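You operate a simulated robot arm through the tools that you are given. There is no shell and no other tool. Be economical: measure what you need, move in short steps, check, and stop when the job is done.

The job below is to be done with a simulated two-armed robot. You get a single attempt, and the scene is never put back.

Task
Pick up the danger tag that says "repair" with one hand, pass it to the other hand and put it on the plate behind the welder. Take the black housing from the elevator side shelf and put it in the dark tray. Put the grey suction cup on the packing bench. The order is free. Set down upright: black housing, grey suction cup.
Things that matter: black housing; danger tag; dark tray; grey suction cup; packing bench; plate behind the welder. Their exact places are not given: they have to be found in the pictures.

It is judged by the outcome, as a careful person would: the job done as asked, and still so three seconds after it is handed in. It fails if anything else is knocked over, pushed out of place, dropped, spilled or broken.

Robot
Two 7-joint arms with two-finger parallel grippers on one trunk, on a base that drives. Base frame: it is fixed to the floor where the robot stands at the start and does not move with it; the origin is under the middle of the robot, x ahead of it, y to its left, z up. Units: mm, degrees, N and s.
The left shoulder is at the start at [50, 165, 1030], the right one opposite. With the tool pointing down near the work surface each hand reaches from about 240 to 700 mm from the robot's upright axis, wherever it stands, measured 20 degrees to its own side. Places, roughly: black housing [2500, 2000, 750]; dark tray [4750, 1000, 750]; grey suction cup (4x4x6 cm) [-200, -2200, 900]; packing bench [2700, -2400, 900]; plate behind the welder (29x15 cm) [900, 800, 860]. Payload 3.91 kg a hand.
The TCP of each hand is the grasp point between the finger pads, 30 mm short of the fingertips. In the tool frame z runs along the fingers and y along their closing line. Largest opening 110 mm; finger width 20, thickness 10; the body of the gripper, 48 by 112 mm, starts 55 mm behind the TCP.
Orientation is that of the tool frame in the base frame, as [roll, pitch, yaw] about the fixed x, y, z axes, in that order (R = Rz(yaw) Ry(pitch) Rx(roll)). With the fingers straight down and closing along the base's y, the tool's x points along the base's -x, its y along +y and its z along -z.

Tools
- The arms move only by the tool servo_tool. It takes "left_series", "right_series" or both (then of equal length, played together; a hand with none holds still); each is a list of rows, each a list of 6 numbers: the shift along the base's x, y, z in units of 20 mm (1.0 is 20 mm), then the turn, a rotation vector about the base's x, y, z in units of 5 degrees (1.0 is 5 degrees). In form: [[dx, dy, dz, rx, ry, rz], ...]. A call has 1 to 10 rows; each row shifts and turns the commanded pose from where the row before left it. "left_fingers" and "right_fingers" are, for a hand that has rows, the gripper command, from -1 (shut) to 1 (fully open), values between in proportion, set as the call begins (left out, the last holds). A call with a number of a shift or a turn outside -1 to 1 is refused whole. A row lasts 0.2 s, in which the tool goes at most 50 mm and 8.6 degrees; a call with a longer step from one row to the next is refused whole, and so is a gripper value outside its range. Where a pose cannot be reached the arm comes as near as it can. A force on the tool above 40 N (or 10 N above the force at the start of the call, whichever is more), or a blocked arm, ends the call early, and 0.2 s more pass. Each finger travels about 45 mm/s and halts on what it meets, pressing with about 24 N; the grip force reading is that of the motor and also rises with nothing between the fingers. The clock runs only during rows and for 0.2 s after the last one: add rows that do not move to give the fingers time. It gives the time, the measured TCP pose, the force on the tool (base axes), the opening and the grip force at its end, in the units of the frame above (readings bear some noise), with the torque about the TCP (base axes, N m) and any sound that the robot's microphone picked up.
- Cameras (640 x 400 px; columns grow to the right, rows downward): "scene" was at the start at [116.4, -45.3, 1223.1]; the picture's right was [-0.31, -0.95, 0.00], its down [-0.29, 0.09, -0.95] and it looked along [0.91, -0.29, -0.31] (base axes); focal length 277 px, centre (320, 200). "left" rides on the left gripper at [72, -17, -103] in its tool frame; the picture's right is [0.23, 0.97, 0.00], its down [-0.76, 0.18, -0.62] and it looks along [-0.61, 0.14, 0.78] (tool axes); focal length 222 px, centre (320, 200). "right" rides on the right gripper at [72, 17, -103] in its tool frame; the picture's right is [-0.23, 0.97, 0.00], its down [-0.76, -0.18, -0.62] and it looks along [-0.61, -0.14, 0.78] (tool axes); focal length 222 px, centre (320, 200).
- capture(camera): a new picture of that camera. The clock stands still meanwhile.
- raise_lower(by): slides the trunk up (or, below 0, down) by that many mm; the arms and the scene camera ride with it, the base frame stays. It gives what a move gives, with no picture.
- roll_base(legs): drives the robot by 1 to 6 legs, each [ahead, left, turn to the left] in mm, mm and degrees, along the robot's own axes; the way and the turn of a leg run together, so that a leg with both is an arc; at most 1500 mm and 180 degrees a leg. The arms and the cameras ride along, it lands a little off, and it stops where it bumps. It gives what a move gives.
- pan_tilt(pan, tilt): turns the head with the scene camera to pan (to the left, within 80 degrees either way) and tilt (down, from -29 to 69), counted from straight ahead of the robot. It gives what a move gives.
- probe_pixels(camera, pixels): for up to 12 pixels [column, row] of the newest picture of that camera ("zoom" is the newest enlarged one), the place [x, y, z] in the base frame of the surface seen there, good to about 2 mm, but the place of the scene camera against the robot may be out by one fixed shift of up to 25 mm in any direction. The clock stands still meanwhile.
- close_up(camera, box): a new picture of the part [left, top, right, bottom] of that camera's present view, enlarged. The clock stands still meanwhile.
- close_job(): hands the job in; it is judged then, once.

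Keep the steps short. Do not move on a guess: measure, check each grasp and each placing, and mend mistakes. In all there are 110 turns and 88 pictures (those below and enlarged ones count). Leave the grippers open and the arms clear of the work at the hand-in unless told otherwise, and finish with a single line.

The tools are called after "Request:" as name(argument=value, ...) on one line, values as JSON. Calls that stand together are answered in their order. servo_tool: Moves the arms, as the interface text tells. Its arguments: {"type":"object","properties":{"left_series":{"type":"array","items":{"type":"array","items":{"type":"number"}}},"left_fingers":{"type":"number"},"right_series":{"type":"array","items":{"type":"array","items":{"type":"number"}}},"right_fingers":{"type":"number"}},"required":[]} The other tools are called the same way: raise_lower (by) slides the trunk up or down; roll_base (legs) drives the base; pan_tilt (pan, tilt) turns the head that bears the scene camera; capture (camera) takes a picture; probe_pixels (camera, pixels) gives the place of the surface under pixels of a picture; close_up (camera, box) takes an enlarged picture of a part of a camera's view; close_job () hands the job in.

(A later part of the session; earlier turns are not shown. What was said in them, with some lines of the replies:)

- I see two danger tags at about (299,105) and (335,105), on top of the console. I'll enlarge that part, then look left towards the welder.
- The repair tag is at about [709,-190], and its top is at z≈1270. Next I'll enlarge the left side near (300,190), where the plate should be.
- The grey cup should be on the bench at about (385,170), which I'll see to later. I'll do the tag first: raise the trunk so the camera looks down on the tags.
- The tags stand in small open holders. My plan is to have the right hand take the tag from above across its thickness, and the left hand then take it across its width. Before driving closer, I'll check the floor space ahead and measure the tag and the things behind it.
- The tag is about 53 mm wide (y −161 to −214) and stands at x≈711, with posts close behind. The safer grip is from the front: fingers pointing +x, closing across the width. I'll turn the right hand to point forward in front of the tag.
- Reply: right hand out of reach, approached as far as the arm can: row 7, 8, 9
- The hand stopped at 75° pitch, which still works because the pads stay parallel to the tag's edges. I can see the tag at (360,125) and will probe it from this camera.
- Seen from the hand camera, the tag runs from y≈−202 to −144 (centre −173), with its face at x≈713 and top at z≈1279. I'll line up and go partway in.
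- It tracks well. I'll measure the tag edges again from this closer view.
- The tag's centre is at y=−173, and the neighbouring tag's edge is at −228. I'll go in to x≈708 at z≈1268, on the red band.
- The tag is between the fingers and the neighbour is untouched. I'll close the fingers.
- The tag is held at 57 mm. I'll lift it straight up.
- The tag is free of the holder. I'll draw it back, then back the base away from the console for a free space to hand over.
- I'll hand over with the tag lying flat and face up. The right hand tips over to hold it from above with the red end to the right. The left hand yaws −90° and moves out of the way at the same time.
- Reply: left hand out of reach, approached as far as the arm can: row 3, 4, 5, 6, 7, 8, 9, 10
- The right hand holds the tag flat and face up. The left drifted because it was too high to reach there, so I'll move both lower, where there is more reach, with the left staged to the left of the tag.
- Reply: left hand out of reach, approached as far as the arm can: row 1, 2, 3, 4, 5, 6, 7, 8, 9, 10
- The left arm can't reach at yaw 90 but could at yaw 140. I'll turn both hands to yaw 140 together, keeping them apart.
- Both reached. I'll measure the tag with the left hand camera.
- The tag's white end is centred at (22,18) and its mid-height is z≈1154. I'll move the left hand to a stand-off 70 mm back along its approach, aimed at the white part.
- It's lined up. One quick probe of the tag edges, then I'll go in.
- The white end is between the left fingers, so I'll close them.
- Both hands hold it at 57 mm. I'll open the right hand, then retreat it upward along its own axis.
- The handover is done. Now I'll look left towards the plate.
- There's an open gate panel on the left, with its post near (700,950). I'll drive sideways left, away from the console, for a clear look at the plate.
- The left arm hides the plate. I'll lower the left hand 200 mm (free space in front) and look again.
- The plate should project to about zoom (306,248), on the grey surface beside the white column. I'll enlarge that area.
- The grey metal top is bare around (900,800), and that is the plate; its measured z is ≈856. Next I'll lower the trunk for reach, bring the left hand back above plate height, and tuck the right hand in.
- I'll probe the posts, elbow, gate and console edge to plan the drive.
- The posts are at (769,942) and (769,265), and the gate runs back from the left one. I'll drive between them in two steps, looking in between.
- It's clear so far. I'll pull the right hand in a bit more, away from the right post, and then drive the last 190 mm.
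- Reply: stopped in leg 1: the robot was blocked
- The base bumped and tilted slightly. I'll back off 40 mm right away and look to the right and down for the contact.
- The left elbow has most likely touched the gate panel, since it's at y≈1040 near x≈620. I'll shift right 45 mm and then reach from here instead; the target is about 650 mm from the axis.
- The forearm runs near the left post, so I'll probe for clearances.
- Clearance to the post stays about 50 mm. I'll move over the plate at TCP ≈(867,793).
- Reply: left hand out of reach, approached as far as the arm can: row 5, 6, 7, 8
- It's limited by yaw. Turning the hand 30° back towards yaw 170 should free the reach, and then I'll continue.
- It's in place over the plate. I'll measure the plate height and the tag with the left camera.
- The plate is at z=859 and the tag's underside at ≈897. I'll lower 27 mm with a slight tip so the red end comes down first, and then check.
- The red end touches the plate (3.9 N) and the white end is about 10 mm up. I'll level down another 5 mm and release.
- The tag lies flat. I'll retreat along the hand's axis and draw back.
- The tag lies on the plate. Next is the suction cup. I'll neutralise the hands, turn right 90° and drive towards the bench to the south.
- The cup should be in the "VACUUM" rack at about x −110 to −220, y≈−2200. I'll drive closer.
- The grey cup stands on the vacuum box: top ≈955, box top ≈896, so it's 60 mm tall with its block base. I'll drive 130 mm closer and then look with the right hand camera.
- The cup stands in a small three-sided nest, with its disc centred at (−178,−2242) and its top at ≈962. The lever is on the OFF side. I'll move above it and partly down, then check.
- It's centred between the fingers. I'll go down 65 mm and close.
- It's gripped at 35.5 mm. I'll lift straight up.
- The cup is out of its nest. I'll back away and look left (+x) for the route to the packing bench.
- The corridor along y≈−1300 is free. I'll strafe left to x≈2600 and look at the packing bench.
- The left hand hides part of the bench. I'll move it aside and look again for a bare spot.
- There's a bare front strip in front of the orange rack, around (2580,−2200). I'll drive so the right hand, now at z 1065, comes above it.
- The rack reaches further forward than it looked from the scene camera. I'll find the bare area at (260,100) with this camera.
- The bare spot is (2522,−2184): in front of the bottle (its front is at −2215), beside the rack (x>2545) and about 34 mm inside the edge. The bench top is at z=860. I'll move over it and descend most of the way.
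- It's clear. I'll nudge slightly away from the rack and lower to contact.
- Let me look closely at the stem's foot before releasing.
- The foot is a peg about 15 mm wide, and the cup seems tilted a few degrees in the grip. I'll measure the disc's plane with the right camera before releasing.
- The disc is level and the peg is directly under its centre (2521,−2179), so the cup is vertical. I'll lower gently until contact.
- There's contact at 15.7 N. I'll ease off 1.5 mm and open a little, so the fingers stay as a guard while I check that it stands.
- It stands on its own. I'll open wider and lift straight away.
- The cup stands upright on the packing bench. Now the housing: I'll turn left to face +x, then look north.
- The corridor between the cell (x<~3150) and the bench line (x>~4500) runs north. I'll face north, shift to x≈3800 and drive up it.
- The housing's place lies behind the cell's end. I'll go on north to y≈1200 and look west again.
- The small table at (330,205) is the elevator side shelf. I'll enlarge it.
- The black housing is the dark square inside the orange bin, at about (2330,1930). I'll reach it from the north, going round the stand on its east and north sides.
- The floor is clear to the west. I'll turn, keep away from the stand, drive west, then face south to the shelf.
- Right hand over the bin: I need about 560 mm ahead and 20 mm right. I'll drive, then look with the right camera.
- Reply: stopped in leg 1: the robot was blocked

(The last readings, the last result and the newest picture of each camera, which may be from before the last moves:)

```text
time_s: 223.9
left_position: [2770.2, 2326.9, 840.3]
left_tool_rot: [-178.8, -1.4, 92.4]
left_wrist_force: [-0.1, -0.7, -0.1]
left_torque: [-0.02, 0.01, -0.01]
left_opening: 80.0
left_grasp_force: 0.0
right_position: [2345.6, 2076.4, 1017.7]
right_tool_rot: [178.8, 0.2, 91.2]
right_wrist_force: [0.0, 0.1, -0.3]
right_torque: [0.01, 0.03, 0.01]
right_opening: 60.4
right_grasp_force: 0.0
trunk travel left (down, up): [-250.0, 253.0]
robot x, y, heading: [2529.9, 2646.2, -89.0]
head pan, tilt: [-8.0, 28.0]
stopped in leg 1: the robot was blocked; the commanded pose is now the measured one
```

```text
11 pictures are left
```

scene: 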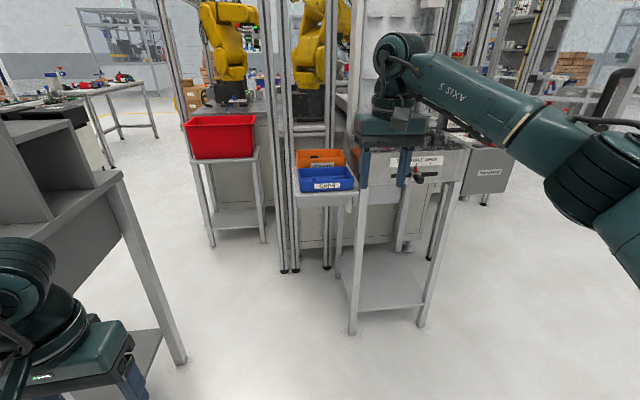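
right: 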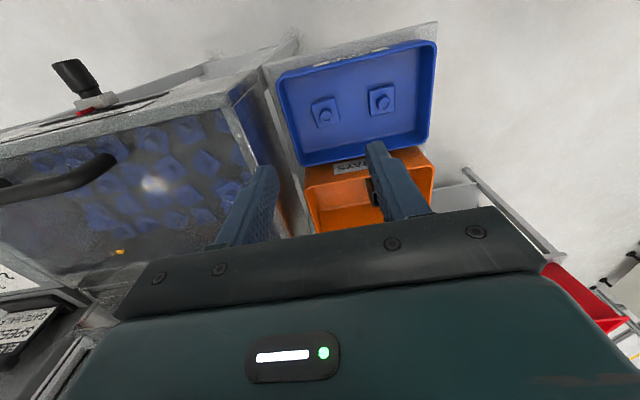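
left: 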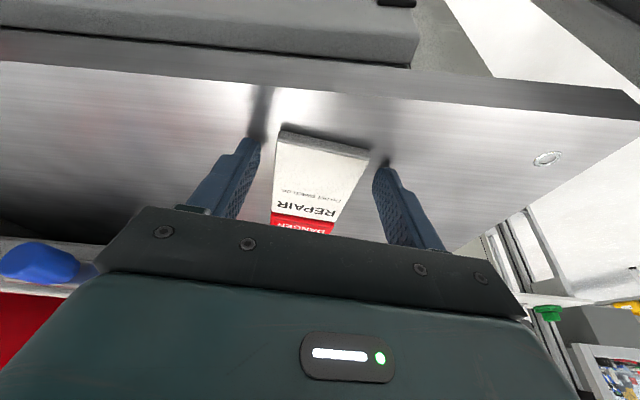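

I'm blocked, probably the left elbow on the stand to my left. I'll back off at once and look.

Request:
roll_base(legs=[[-60, -60, 0]])

Request:
pan_tilt(pan=55, tilt=28)

Request:
capture(camera="scene")

Request:
probe_pixels(camera="scene", pixels=[[320, 100], [320, 150], [320, 200], [320, 250], [250, 150], [250, 200], [400, 150], [400, 200], [450, 200], [200, 250], [400, 260], [480, 150]])

```text
time_s: 225.1
left_position: [2711.0, 2380.4, 837.1]
left_tool_rot: [-178.5, -1.6, 92.2]
left_wrist_force: [0.2, 0.4, -0.1]
left_torque: [0.03, -0.01, -0.03]
left_opening: 79.8
left_grasp_force: 0.0
right_position: [2288.6, 2130.0, 1015.2]
right_tool_rot: [179.0, -0.2, 91.1]
right_wrist_force: [-0.4, -0.1, 0.9]
right_torque: [0.01, -0.05, 0.01]
right_opening: 60.7
right_grasp_force: 0.0
trunk travel left (down, up): [-250.0, 253.0]
robot x, y, heading: [2469.5, 2706.0, -88.8]
head pan, tilt: [-8.0, 28.0]
```

```text
time_s: 226.4
left_position: [2712.0, 2382.0, 837.8]
left_tool_rot: [-178.5, -1.6, 92.2]
left_wrist_force: [0.5, 0.2, 0.9]
left_torque: [0.02, 0.0, 0.01]
left_opening: 79.7
left_grasp_force: 0.1
right_position: [2288.1, 2130.4, 1014.2]
right_tool_rot: [179.0, -0.1, 91.1]
right_wrist_force: [0.0, -0.8, 0.1]
right_torque: [0.02, 0.01, 0.0]
right_opening: 60.3
right_grasp_force: 0.1
trunk travel left (down, up): [-250.0, 253.0]
robot x, y, heading: [2473.6, 2709.1, -88.9]
head pan, tilt: [55.0, 28.0]
```

```text
10 pictures are left
```

scene: 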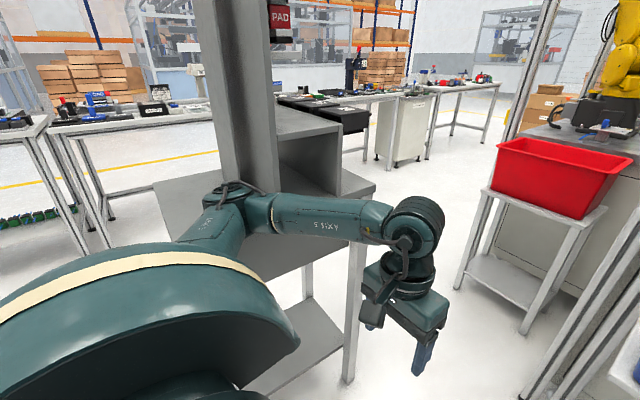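

```text
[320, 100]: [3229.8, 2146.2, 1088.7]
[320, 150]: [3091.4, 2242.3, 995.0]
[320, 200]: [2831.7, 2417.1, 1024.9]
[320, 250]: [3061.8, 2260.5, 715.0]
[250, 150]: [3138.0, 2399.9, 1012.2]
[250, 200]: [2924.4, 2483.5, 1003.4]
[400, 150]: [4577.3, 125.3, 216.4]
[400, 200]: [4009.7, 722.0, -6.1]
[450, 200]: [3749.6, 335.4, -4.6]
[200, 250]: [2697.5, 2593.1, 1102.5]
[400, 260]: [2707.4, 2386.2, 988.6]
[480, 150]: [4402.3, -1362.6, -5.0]
```

The left elbow was what touched; the stand remains in place, with its edge at x≈3060. I'll bring the left hand forward and inward to tuck the elbow, and probe the last right picture for the housing.

Request:
servo_tool(left_series=[[-0.6, -1, 0.9, 0, 0, 0], [-0.6, -1, 0.9, 0, 0, 0], [-0.6, -1, 0.9, 0, 0, 0], [-0.6, -1, 0.9, 0, 0, 0], [-0.6, -1, 0.9, 0, 0, 0], [-0.6, -1, 0.9, 0, 0, 0], [-0.6, -1, 0.9, 0, 0, 0], [-0.6, -1, 0.9, 0, 0, 0]])

Request:
probe_pixels(camera="right", pixels=[[375, 190], [345, 205], [355, 165], [310, 190], [425, 165], [430, 185], [340, 150], [430, 150], [372, 180]])

```text
time_s: 228.2
left_position: [2613.8, 2223.2, 981.3]
left_tool_rot: [-178.5, -1.6, 92.2]
left_wrist_force: [-0.3, 0.1, 0.2]
left_torque: [0.0, 0.02, 0.0]
left_opening: 79.7
left_grasp_force: 0.0
right_position: [2288.0, 2130.1, 1015.4]
right_tool_rot: [179.0, -0.2, 91.0]
right_wrist_force: [0.6, -0.5, -0.6]
right_torque: [0.03, -0.02, 0.01]
right_opening: 60.5
right_grasp_force: 0.0
trunk travel left (down, up): [-250.0, 253.0]
robot x, y, heading: [2474.7, 2709.4, -88.9]
head pan, tilt: [55.0, 28.0]
```

```text
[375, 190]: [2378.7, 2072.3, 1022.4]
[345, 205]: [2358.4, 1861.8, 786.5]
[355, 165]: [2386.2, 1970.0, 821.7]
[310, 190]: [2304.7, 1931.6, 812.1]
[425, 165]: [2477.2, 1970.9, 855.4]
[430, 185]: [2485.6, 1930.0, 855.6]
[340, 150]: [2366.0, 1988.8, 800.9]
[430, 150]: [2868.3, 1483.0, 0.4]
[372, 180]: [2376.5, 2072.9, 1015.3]
```

Request:
roll_base(legs=[[165, 0, 0]])

Request:
servo_tool(right_series=[[0.8, 0, 0, 0, 0, 0], [0.8, 0, 0, 0, 0, 0], [0.8, 0, 0, 0, 0, 0], [0.8, 0, 0, 0, 0, 0], [0.8, 0, 0, 0, 0, 0], [0.8, 0, 0, 0, 0, 0], [0, 0, 0, 0, 0, 0]], right_fingers=0.5)

Request:
capture(camera="right")

```text
time_s: 229.7
left_position: [2618.5, 2059.8, 982.5]
left_tool_rot: [-178.4, -1.6, 92.1]
left_wrist_force: [0.0, -0.3, 0.1]
left_torque: [0.02, 0.02, -0.04]
left_opening: 79.9
left_grasp_force: 0.1
right_position: [2293.2, 1965.3, 1014.7]
right_tool_rot: [179.0, -0.2, 91.2]
right_wrist_force: [-0.1, -1.4, 0.1]
right_torque: [-0.01, -0.03, -0.01]
right_opening: 60.5
right_grasp_force: 0.1
trunk travel left (down, up): [-250.0, 253.0]
robot x, y, heading: [2478.8, 2542.4, -88.8]
head pan, tilt: [55.0, 28.0]
```

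```text
time_s: 231.3
left_position: [2618.6, 2059.2, 981.8]
left_tool_rot: [-178.5, -1.5, 92.2]
left_wrist_force: [-0.3, 0.5, 0.2]
left_torque: [0.0, -0.01, 0.01]
left_opening: 79.6
left_grasp_force: 0.0
right_position: [2387.8, 1967.4, 1013.3]
right_tool_rot: [179.0, -0.3, 91.2]
right_wrist_force: [0.7, -0.3, 0.6]
right_torque: [-0.01, 0.0, 0.02]
right_opening: 82.3
right_grasp_force: 0.1
trunk travel left (down, up): [-250.0, 253.0]
robot x, y, heading: [2474.0, 2546.1, -88.8]
head pan, tilt: [55.0, 28.0]
```

```text
9 pictures are left
```

right: 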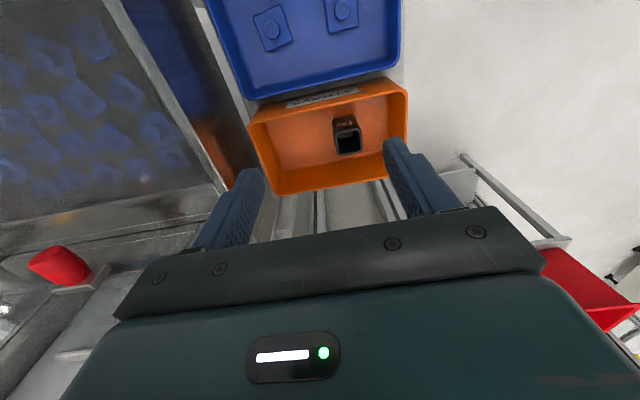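

The housing stands at (347,135) in the bin. I'll probe its rim and the bin walls.

Request:
probe_pixels(camera="right", pixels=[[336, 136], [360, 134], [349, 152], [345, 119], [341, 151], [358, 149], [405, 110], [255, 125], [330, 182], [300, 165], [320, 95], [360, 165]])

Request:
close_up(camera="right", box=[300, 95, 396, 165])

```text
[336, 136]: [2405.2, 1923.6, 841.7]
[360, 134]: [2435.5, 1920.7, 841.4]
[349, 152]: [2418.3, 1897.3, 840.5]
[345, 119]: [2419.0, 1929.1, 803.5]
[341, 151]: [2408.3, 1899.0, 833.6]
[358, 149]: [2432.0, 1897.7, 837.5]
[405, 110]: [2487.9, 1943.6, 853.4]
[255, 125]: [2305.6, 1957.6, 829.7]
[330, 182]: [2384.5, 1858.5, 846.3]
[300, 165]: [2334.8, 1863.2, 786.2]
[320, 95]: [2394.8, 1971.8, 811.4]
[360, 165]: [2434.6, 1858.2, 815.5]
```

```text
5.71 times, centred on (348, 130) of right
```

zoom: 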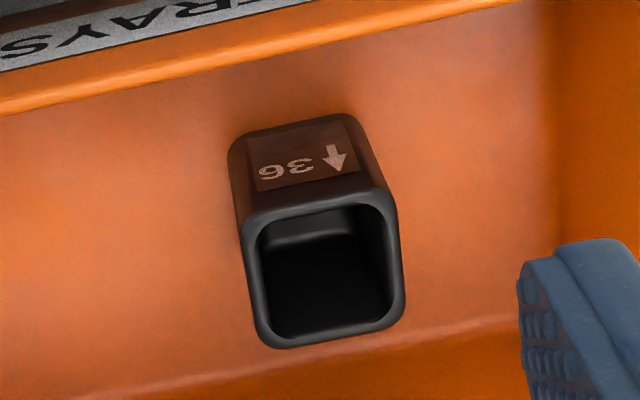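

The housing's centre is (2420,1911), it's about 34 mm wide, its top is at 842 and the bin floor at 787. I'll move above it and go partway down.

Request:
servo_tool(right_series=[[0.545, -0.94, 0, 0, 0, 0], [0.545, -0.94, 0, 0, 0, 0], [0.545, -0.94, 0, 0, 0, 0], [0, 0, -1, 0, 0, 0], [0, 0, -1, 0, 0, 0], [0, 0, -1, 0, 0, 0], [0, 0, -1, 0, 0, 0], [0, 0, -1, 0, 0, 0], [0, 0, 0, 0, 0, 0]])

Request:
capture(camera="right")

Request:
probe_pixels(camera="right", pixels=[[300, 170], [340, 165], [320, 190], [320, 160], [305, 180], [335, 180]])

```text
time_s: 233.3
left_position: [2618.5, 2059.8, 981.8]
left_tool_rot: [-178.5, -1.5, 92.2]
left_wrist_force: [-0.5, 0.2, -0.4]
left_torque: [0.02, 0.0, 0.01]
left_opening: 79.9
left_grasp_force: 0.1
right_position: [2413.5, 1924.9, 909.4]
right_tool_rot: [179.0, -0.2, 91.2]
right_wrist_force: [-0.2, 0.6, 0.4]
right_torque: [0.01, -0.02, -0.03]
right_opening: 82.7
right_grasp_force: 0.1
right hand out of reach, approached as far as the arm can: row 3
trunk travel left (down, up): [-250.0, 253.0]
robot x, y, heading: [2479.9, 2540.9, -89.1]
head pan, tilt: [55.0, 28.0]
```

```text
7 pictures are left
```

right: 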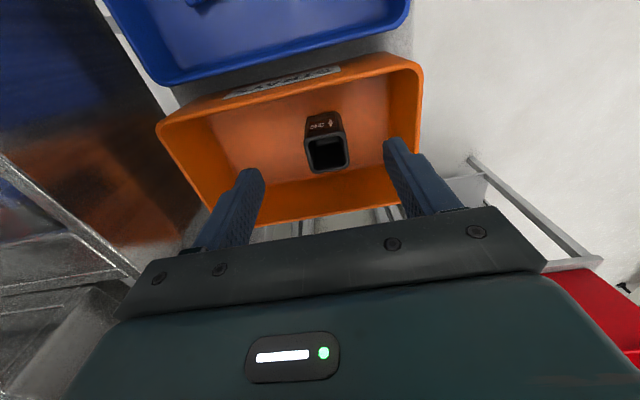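

```text
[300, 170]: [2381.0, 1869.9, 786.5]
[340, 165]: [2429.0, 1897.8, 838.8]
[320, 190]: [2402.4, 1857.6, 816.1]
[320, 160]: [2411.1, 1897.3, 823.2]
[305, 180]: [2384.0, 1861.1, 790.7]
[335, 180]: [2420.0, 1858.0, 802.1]
```

The reach ran out while high; lower down it may reach. I'll correct +7,−14 mm and descend to z≈826.

Request:
servo_tool(right_series=[[0.35, -0.7, 0, 0, 0, 0], [0, 0, 0, 0, 0, 0]])

```text
time_s: 233.9
left_position: [2617.6, 2058.0, 982.0]
left_tool_rot: [-178.5, -1.6, 92.1]
left_wrist_force: [-0.2, -0.7, 0.0]
left_torque: [0.02, -0.01, 0.01]
left_opening: 80.0
left_grasp_force: 0.0
right_position: [2421.3, 1911.9, 909.8]
right_tool_rot: [179.1, -0.2, 91.3]
right_wrist_force: [-0.1, 0.2, -0.3]
right_torque: [0.02, 0.0, 0.0]
right_opening: 82.6
right_grasp_force: 0.0
trunk travel left (down, up): [-250.0, 253.0]
robot x, y, heading: [2475.7, 2542.5, -88.7]
head pan, tilt: [55.0, 28.0]
```

It reached (2421,1912). I'll descend and close.

Request:
servo_tool(right_series=[[0, 0, -0.9, 0, 0, 0], [0, 0, -0.9, 0, 0, 0], [0, 0, -0.8, 0, 0, 0], [0, 0, -0.8, 0, 0, 0], [0, 0, -0.75, 0, 0, 0], [0, 0, 0, 0, 0, 0]])

Request:
servo_tool(right_series=[[0, 0, 0, 0, 0, 0], [0, 0, 0, 0, 0, 0], [0, 0, 0, 0, 0, 0], [0, 0, 0, 0, 0, 0], [0, 0, 0, 0, 0, 0], [0, 0, 0, 0, 0, 0], [0, 0, 0, 0, 0, 0]], right_fingers=-1)

```text
time_s: 235.3
left_position: [2617.7, 2059.4, 981.7]
left_tool_rot: [-178.6, -1.7, 92.3]
left_wrist_force: [-0.5, 0.5, -0.1]
left_torque: [0.02, -0.02, 0.0]
left_opening: 80.0
left_grasp_force: 0.0
right_position: [2422.3, 1911.4, 826.7]
right_tool_rot: [179.1, -0.2, 91.2]
right_wrist_force: [0.8, -0.1, 0.1]
right_torque: [0.0, -0.06, 0.01]
right_opening: 82.5
right_grasp_force: 0.0
trunk travel left (down, up): [-250.0, 253.0]
robot x, y, heading: [2475.4, 2542.4, -89.0]
head pan, tilt: [55.0, 28.0]
```

```text
time_s: 236.9
left_position: [2618.7, 2057.9, 982.2]
left_tool_rot: [-178.5, -1.6, 92.2]
left_wrist_force: [0.4, -0.4, 0.1]
left_torque: [0.03, 0.0, 0.03]
left_opening: 79.4
left_grasp_force: 0.1
right_position: [2420.4, 1911.6, 825.8]
right_tool_rot: [178.9, -0.2, 91.1]
right_wrist_force: [0.5, -0.7, 0.2]
right_torque: [0.04, 0.0, 0.03]
right_opening: 34.9
right_grasp_force: 24.3
trunk travel left (down, up): [-250.0, 253.0]
robot x, y, heading: [2476.7, 2543.1, -89.0]
head pan, tilt: [55.0, 28.0]
```

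It's gripped at 35 mm. I'll lift straight up, then draw back.

Request:
servo_tool(right_series=[[0, 0, 0.6, 0, 0, 0], [0, 0, 0.9, 0, 0, 0], [0, 0, 1, 0, 0, 0], [0, 0, 1, 0, 0, 0], [0, 0, 1, 0, 0, 0], [0, 0.5, 1, 0, 0, 0], [0, 0.8, 1, 0, 0, 0], [0, 1, 1, 0, 0, 0], [0, 1, 1, 0, 0, 0], [0, 1, 1, 0, 0, 0]])

Request:
capture(camera="right")

```text
time_s: 239.1
left_position: [2617.9, 2059.1, 982.7]
left_tool_rot: [-178.6, -1.6, 92.2]
left_wrist_force: [0.0, 0.5, -1.1]
left_torque: [-0.01, 0.03, 0.02]
left_opening: 79.7
left_grasp_force: 0.0
right_position: [2422.0, 1998.4, 1016.2]
right_tool_rot: [179.1, -0.1, 91.2]
right_wrist_force: [0.1, -0.1, -0.4]
right_torque: [-0.01, -0.02, -0.02]
right_opening: 35.2
right_grasp_force: 23.7
trunk travel left (down, up): [-250.0, 253.0]
robot x, y, heading: [2476.8, 2543.6, -88.7]
head pan, tilt: [55.0, 28.0]
```

```text
6 pictures are left
```

right: 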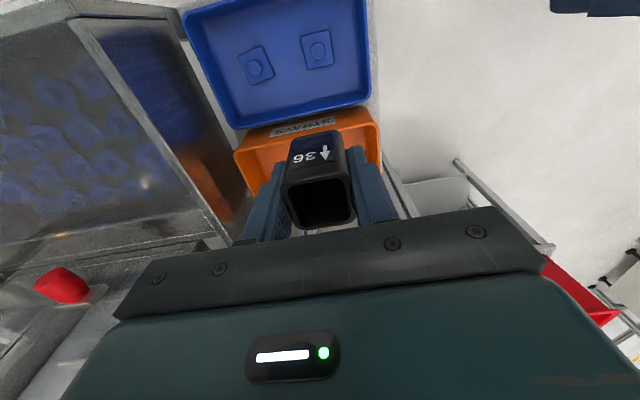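

The housing is held upright. Now I'll drive back round the stand to the bench line in the east, towards the dark tray.

Request:
roll_base(legs=[[-560, 0, 0], [0, 0, 89], [1300, 0, 0], [0, 0, -90], [0, 300, 0]])

```text
time_s: 258.9
left_position: [4221.7, 2558.3, 982.0]
left_tool_rot: [-178.5, -1.6, 89.7]
left_wrist_force: [-1.0, -0.1, 1.1]
left_torque: [-0.02, -0.01, -0.02]
left_opening: 79.6
left_grasp_force: 0.0
right_position: [4023.5, 2505.9, 1016.0]
right_tool_rot: [179.2, -0.1, 88.6]
right_wrist_force: [0.5, -0.3, -0.4]
right_torque: [-0.02, 0.03, -0.02]
right_opening: 35.2
right_grasp_force: 24.1
trunk travel left (down, up): [-250.0, 253.0]
robot x, y, heading: [4095.4, 3045.6, -91.5]
head pan, tilt: [55.0, 28.0]
```

Request:
roll_base(legs=[[0, 0, 1.5], [1450, 0, 0], [420, 0, 0], [0, -230, 0], [0, 0, 90]])

Request:
pan_tilt(pan=-5, tilt=22)

Request:
capture(camera="scene")

Request:
probe_pixels(camera="scene", pixels=[[320, 180], [320, 200], [320, 220], [320, 250], [280, 190], [360, 190], [250, 200], [400, 200], [200, 200], [450, 200], [280, 230], [360, 230]])

```text
time_s: 274.6
left_position: [4354.2, 1333.3, 981.4]
left_tool_rot: [-178.4, -1.6, -178.6]
left_wrist_force: [-0.6, 0.7, 0.2]
left_torque: [-0.02, -0.02, 0.01]
left_opening: 80.0
left_grasp_force: 0.1
right_position: [4412.1, 1136.2, 1015.4]
right_tool_rot: [179.1, -0.3, -179.7]
right_wrist_force: [0.6, 0.6, -0.7]
right_torque: [0.02, 0.01, -0.01]
right_opening: 35.3
right_grasp_force: 24.2
trunk travel left (down, up): [-250.0, 253.0]
robot x, y, heading: [3866.3, 1196.4, 0.1]
head pan, tilt: [55.0, 28.0]
```

```text
time_s: 275.9
left_position: [4354.8, 1334.0, 981.6]
left_tool_rot: [-178.5, -1.6, -178.7]
left_wrist_force: [-0.3, 1.5, -0.3]
left_torque: [0.02, -0.02, 0.01]
left_opening: 79.5
left_grasp_force: 0.0
right_position: [4412.3, 1136.3, 1015.9]
right_tool_rot: [179.1, -0.2, -179.6]
right_wrist_force: [1.0, 0.8, 0.3]
right_torque: [0.03, -0.02, 0.0]
right_opening: 35.3
right_grasp_force: 24.0
trunk travel left (down, up): [-250.0, 253.0]
robot x, y, heading: [3869.5, 1197.7, 0.2]
head pan, tilt: [-5.0, 22.0]
```

```text
5 pictures are left
```

scene: 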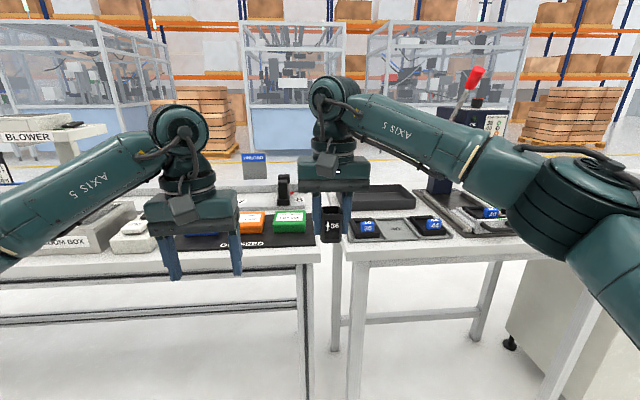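

```text
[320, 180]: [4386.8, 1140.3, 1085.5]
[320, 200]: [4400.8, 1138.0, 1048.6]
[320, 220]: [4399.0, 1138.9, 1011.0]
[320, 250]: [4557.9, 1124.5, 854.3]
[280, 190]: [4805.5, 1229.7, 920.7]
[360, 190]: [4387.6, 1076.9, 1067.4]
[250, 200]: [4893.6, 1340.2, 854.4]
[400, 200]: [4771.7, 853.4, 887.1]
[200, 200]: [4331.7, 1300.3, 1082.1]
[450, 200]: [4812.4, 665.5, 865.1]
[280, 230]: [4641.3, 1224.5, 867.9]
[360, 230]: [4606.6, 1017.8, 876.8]
```

Request:
close_up(camera="scene", box=[336, 165, 496, 265])

Request:
probe_pixels(camera="zoom", pixels=[[90, 110], [180, 130], [310, 130], [180, 105], [230, 110], [300, 100], [60, 250], [220, 240], [380, 240], [230, 145], [100, 210], [320, 165]])

```text
4.00 times, centred on (416, 215) of scene
```

zoom: 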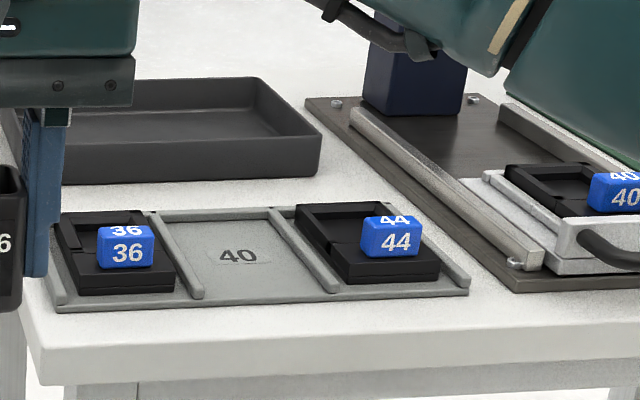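

```text
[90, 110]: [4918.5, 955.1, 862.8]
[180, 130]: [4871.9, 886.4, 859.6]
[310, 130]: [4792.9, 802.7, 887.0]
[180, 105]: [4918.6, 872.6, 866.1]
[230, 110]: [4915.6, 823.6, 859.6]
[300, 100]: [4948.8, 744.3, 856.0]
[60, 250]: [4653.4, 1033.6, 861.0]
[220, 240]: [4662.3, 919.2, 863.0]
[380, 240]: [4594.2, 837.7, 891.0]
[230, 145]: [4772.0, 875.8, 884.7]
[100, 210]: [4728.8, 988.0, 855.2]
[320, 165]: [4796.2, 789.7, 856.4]
```

The dark tray is the open dark-grey one: x≈4772–4930, y≈790–1010, rim ≈887, floor ≈860. I'll pull the left hand back a bit and drive in.

Request:
servo_tool(left_series=[[-1, 0, 0.6, 0, 0, 0], [-1, 0, 0.6, 0, 0, 0], [-1, 0, 0.6, 0, 0, 0], [-1, 0, 0.6, 0, 0, 0], [-1, 0, 0.6, 0, 0, 0]])

Request:
roll_base(legs=[[310, -155, 0]])

Request:
capture(camera="right")

Request:
probe_pixels(camera="right", pixels=[[320, 230], [320, 100], [250, 150], [400, 150], [220, 180], [450, 180], [160, 160], [420, 120], [250, 100], [270, 190], [390, 190], [480, 130]])

```text
time_s: 277.1
left_position: [4252.3, 1333.9, 1041.2]
left_tool_rot: [-178.5, -1.5, -178.7]
left_wrist_force: [-0.2, 0.3, 0.1]
left_torque: [0.03, 0.01, 0.02]
left_opening: 79.6
left_grasp_force: 0.0
right_position: [4412.6, 1137.3, 1015.9]
right_tool_rot: [179.1, -0.3, -179.7]
right_wrist_force: [0.6, -0.2, -0.1]
right_torque: [0.01, -0.02, 0.01]
right_opening: 35.2
right_grasp_force: 23.8
trunk travel left (down, up): [-250.0, 253.0]
robot x, y, heading: [3872.7, 1198.6, 0.1]
head pan, tilt: [-5.0, 22.0]
```

```text
time_s: 279.4
left_position: [4568.4, 1183.1, 1041.9]
left_tool_rot: [-178.5, -1.6, -178.4]
left_wrist_force: [0.0, -0.2, -0.5]
left_torque: [0.0, 0.0, -0.01]
left_opening: 79.6
left_grasp_force: 0.0
right_position: [4728.6, 987.4, 1015.3]
right_tool_rot: [179.0, -0.2, -179.4]
right_wrist_force: [-0.6, -0.4, 0.0]
right_torque: [0.0, 0.03, 0.0]
right_opening: 35.1
right_grasp_force: 23.9
trunk travel left (down, up): [-250.0, 253.0]
robot x, y, heading: [4182.1, 1046.9, 0.3]
head pan, tilt: [-5.0, 22.0]
```

```text
3 pictures are left
```

right: 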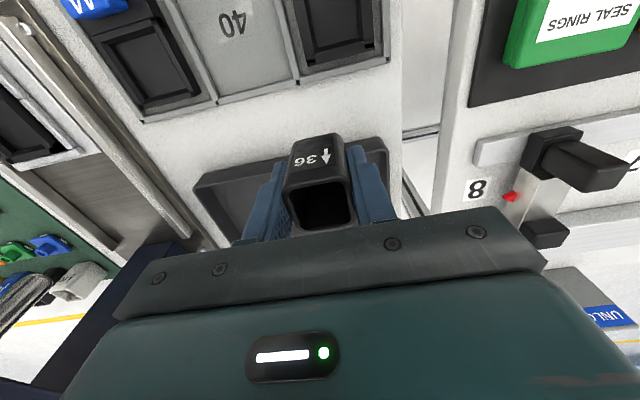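

```text
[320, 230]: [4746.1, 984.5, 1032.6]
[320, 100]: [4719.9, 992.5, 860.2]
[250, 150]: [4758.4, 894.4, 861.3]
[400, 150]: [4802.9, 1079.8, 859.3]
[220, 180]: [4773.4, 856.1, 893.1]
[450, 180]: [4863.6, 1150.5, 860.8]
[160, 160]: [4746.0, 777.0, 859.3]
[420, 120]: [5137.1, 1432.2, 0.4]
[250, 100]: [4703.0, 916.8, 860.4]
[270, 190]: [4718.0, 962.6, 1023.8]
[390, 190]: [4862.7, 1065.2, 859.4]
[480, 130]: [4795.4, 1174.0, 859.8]
```

The tray's front rim is at x≈4772 (z 893), and the tray spans y≈830–1055. I'll move the housing over its inside at about (4818,945), descending partway.

Request:
servo_tool(right_series=[[0.9, -0.42, -0.5, 0, 0, 0], [0.9, -0.42, -0.5, 0, 0, 0], [0.9, -0.42, -0.5, 0, 0, 0], [0.9, -0.42, -0.5, 0, 0, 0], [0.9, -0.42, -0.5, 0, 0, 0], [0, 0, 0, 0, 0, 0]])

Request:
capture(camera="right")

Request:
probe_pixels(camera="right", pixels=[[320, 100], [270, 140], [250, 170], [385, 160], [240, 130], [400, 130], [230, 150], [390, 110], [300, 120], [345, 125], [210, 180], [430, 180]])

```text
time_s: 280.8
left_position: [4568.2, 1183.5, 1041.9]
left_tool_rot: [-178.5, -1.6, -178.4]
left_wrist_force: [-0.7, 0.4, 0.2]
left_torque: [0.04, -0.01, -0.01]
left_opening: 80.0
left_grasp_force: 0.0
right_position: [4816.5, 943.4, 965.1]
right_tool_rot: [179.0, -0.3, -179.4]
right_wrist_force: [0.2, -0.2, -0.4]
right_torque: [0.01, 0.03, 0.0]
right_opening: 35.0
right_grasp_force: 23.8
trunk travel left (down, up): [-250.0, 253.0]
robot x, y, heading: [4179.1, 1045.2, 0.5]
head pan, tilt: [-5.0, 22.0]
```

```text
2 pictures are left
```

right: 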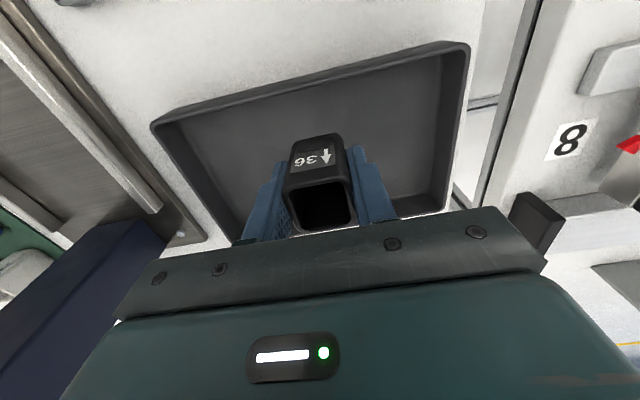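

```text
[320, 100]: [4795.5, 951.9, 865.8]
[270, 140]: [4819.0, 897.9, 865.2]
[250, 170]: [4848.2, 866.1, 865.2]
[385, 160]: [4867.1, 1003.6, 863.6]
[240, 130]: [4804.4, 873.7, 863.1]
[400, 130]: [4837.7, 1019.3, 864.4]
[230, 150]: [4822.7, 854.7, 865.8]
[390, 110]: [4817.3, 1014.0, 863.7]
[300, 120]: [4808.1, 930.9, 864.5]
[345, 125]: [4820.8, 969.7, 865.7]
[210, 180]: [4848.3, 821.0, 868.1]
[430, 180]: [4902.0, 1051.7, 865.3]
```

It's over the tray, whose floor is at z≈865, so contact should come at TCP ≈904. I'll lower.

Request:
servo_tool(right_series=[[0, 0, -0.9, 0, 0, 0], [0, 0, -0.9, 0, 0, 0], [0, 0, -0.9, 0, 0, 0], [0, 0, -0.2, 0, 0, 0], [0, 0, -0.1, 0, 0, 0], [0, 0, 0, 0, 0, 0]])

```text
time_s: 282.2
left_position: [4567.0, 1185.2, 1042.0]
left_tool_rot: [-178.5, -1.7, -178.4]
left_wrist_force: [-0.7, -0.4, 0.3]
left_torque: [0.01, 0.0, -0.03]
left_opening: 79.9
left_grasp_force: 0.1
right_position: [4816.5, 945.0, 905.8]
right_tool_rot: [179.0, -0.2, -179.4]
right_wrist_force: [0.6, 0.5, -0.9]
right_torque: [-0.01, -0.01, -0.02]
right_opening: 35.0
right_grasp_force: 23.9
trunk travel left (down, up): [-250.0, 253.0]
robot x, y, heading: [4185.5, 1047.9, 0.5]
head pan, tilt: [-5.0, 22.0]
```

No contact yet. I'll go down in millimetre steps.

Request:
servo_tool(right_series=[[0, 0, -0.08, 0, 0, 0], [0, 0, -0.08, 0, 0, 0], [0, 0, 0, 0, 0, 0]])

```text
time_s: 283.0
left_position: [4567.1, 1186.1, 1043.2]
left_tool_rot: [-178.5, -1.5, -178.4]
left_wrist_force: [1.2, -0.5, 0.4]
left_torque: [-0.01, 0.01, -0.01]
left_opening: 79.8
left_grasp_force: 0.1
right_position: [4817.8, 945.2, 905.0]
right_tool_rot: [179.0, 0.1, -179.5]
right_wrist_force: [1.1, -1.7, 15.7]
right_torque: [-0.36, -0.04, 0.03]
right_opening: 35.1
right_grasp_force: 24.1
trunk travel left (down, up): [-250.0, 253.0]
robot x, y, heading: [4183.2, 1049.8, 0.3]
head pan, tilt: [-5.0, 22.0]
```

It's in contact (15.7 N). I'll ease off slightly, open, and lift away.

Request:
servo_tool(right_series=[[0, 0, 0.06, 0, 0, 0], [0, 0, 0, 0, 0, 0]])

Request:
servo_tool(right_series=[[0, 0, 0, 0, 0, 0], [0, 0, 0, 0, 0, 0], [0, 0, 0, 0, 0, 0], [0, 0, 0, 0, 0, 0], [0, 0, 0, 0, 0, 0], [0, 0, 0.3, 0, 0, 0], [0, 0, 0.7, 0, 0, 0], [0, 0, 1, 0, 0, 0], [0, 0, 1, 0, 0, 0], [0, 0, 1, 0, 0, 0]], right_fingers=0.3)

Request:
capture(camera="right")

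```text
time_s: 283.6
left_position: [4566.0, 1184.3, 1042.6]
left_tool_rot: [-178.5, -1.5, -178.4]
left_wrist_force: [-0.5, 0.4, 0.2]
left_torque: [-0.05, 0.01, 0.03]
left_opening: 79.7
left_grasp_force: 0.0
right_position: [4816.5, 944.4, 906.7]
right_tool_rot: [179.2, 0.1, -179.5]
right_wrist_force: [2.7, -1.1, 16.7]
right_torque: [-0.38, -0.1, 0.04]
right_opening: 35.2
right_grasp_force: 24.1
trunk travel left (down, up): [-250.0, 253.0]
robot x, y, heading: [4184.6, 1047.2, 0.7]
head pan, tilt: [-5.0, 22.0]
```

```text
time_s: 285.8
left_position: [4567.4, 1185.0, 1042.2]
left_tool_rot: [-178.6, -1.6, -178.3]
left_wrist_force: [-0.5, 0.4, 0.3]
left_torque: [0.01, 0.03, 0.03]
left_opening: 79.8
left_grasp_force: 0.0
right_position: [4815.6, 947.9, 984.7]
right_tool_rot: [179.1, -0.2, -179.4]
right_wrist_force: [0.7, 0.6, 0.5]
right_torque: [0.01, -0.03, 0.0]
right_opening: 71.5
right_grasp_force: 0.0
trunk travel left (down, up): [-250.0, 253.0]
robot x, y, heading: [4182.7, 1045.2, 0.7]
head pan, tilt: [-5.0, 22.0]
```

```text
1 pictures are left
```

right: 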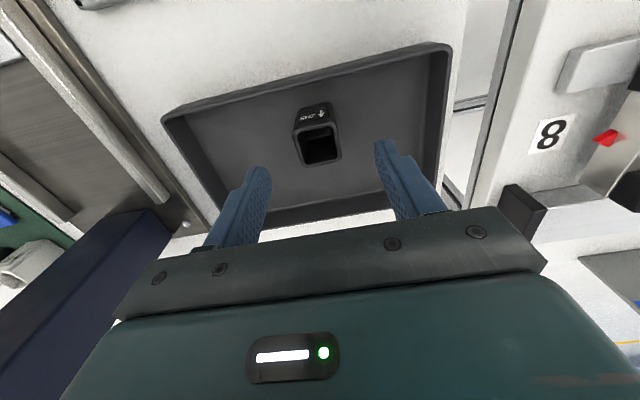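

The housing stands upright in the dark tray. I'll raise the hand further, open both grippers and back the base away.

Request:
servo_tool(right_series=[[0, 0, 1, 0, 0, 0], [-0.5, 0, 0.8, 0, 0, 0], [-1, 0, 0.3, 0, 0, 0], [-1, 0, 0, 0, 0, 0], [-1, 0, 0, 0, 0, 0]], left_series=[[0, 0, 0, 0, 0, 0], [0, 0, 0, 0, 0, 0], [0, 0, 0, 0, 0, 0], [0, 0, 0, 0, 0, 0], [0, 0, 0, 0, 0, 0]], right_fingers=1, left_fingers=1)

Request:
roll_base(legs=[[-330, 0, 0]])

Request:
capture(camera="scene")

```text
time_s: 287.0
left_position: [4568.0, 1184.7, 1042.4]
left_tool_rot: [-178.5, -1.7, -178.4]
left_wrist_force: [0.7, 0.2, -0.4]
left_torque: [0.02, 0.0, -0.03]
left_opening: 109.8
left_grasp_force: 0.1
right_position: [4744.9, 943.9, 1016.0]
right_tool_rot: [178.9, 0.0, -179.5]
right_wrist_force: [0.7, -0.4, 0.4]
right_torque: [0.03, 0.0, 0.02]
right_opening: 110.2
right_grasp_force: 0.0
right hand out of reach, approached as far as the arm can: row 1
trunk travel left (down, up): [-250.0, 253.0]
robot x, y, heading: [4183.5, 1047.7, 0.5]
head pan, tilt: [-5.0, 22.0]
```

```text
time_s: 289.1
left_position: [4245.3, 1182.9, 1042.1]
left_tool_rot: [-178.5, -1.6, -178.2]
left_wrist_force: [0.0, -0.1, -0.3]
left_torque: [0.03, -0.08, -0.02]
left_opening: 109.7
left_grasp_force: 0.0
right_position: [4423.1, 942.5, 1016.1]
right_tool_rot: [179.1, -0.2, -179.2]
right_wrist_force: [0.2, 0.0, 1.0]
right_torque: [0.0, -0.01, 0.01]
right_opening: 109.9
right_grasp_force: 0.1
trunk travel left (down, up): [-250.0, 253.0]
robot x, y, heading: [3865.0, 1042.7, 0.6]
head pan, tilt: [-5.0, 22.0]
```

```text
0 pictures are left
```

scene: 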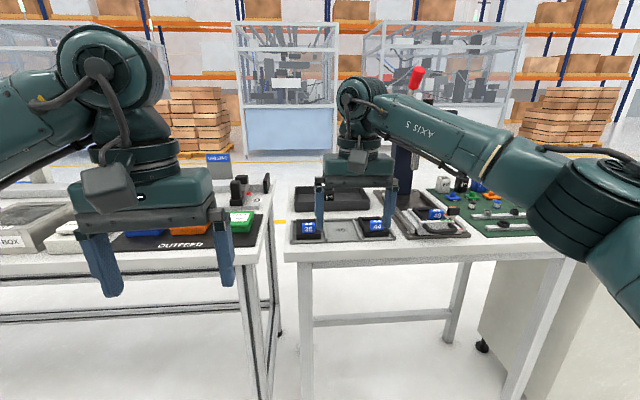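

All three items are placed, the grippers are open and the arms are clear, so I'll hand in.

Request:
close_job()

```text
The job is handed in.
```

The repair tag is on the plate after the hand-to-hand pass, the suction cup is upright on the packing bench, and the black housing is upright in the dark tray; the base was blocked twice on the way, probably the left elbow against the gate and then a stand, and neither looked moved.
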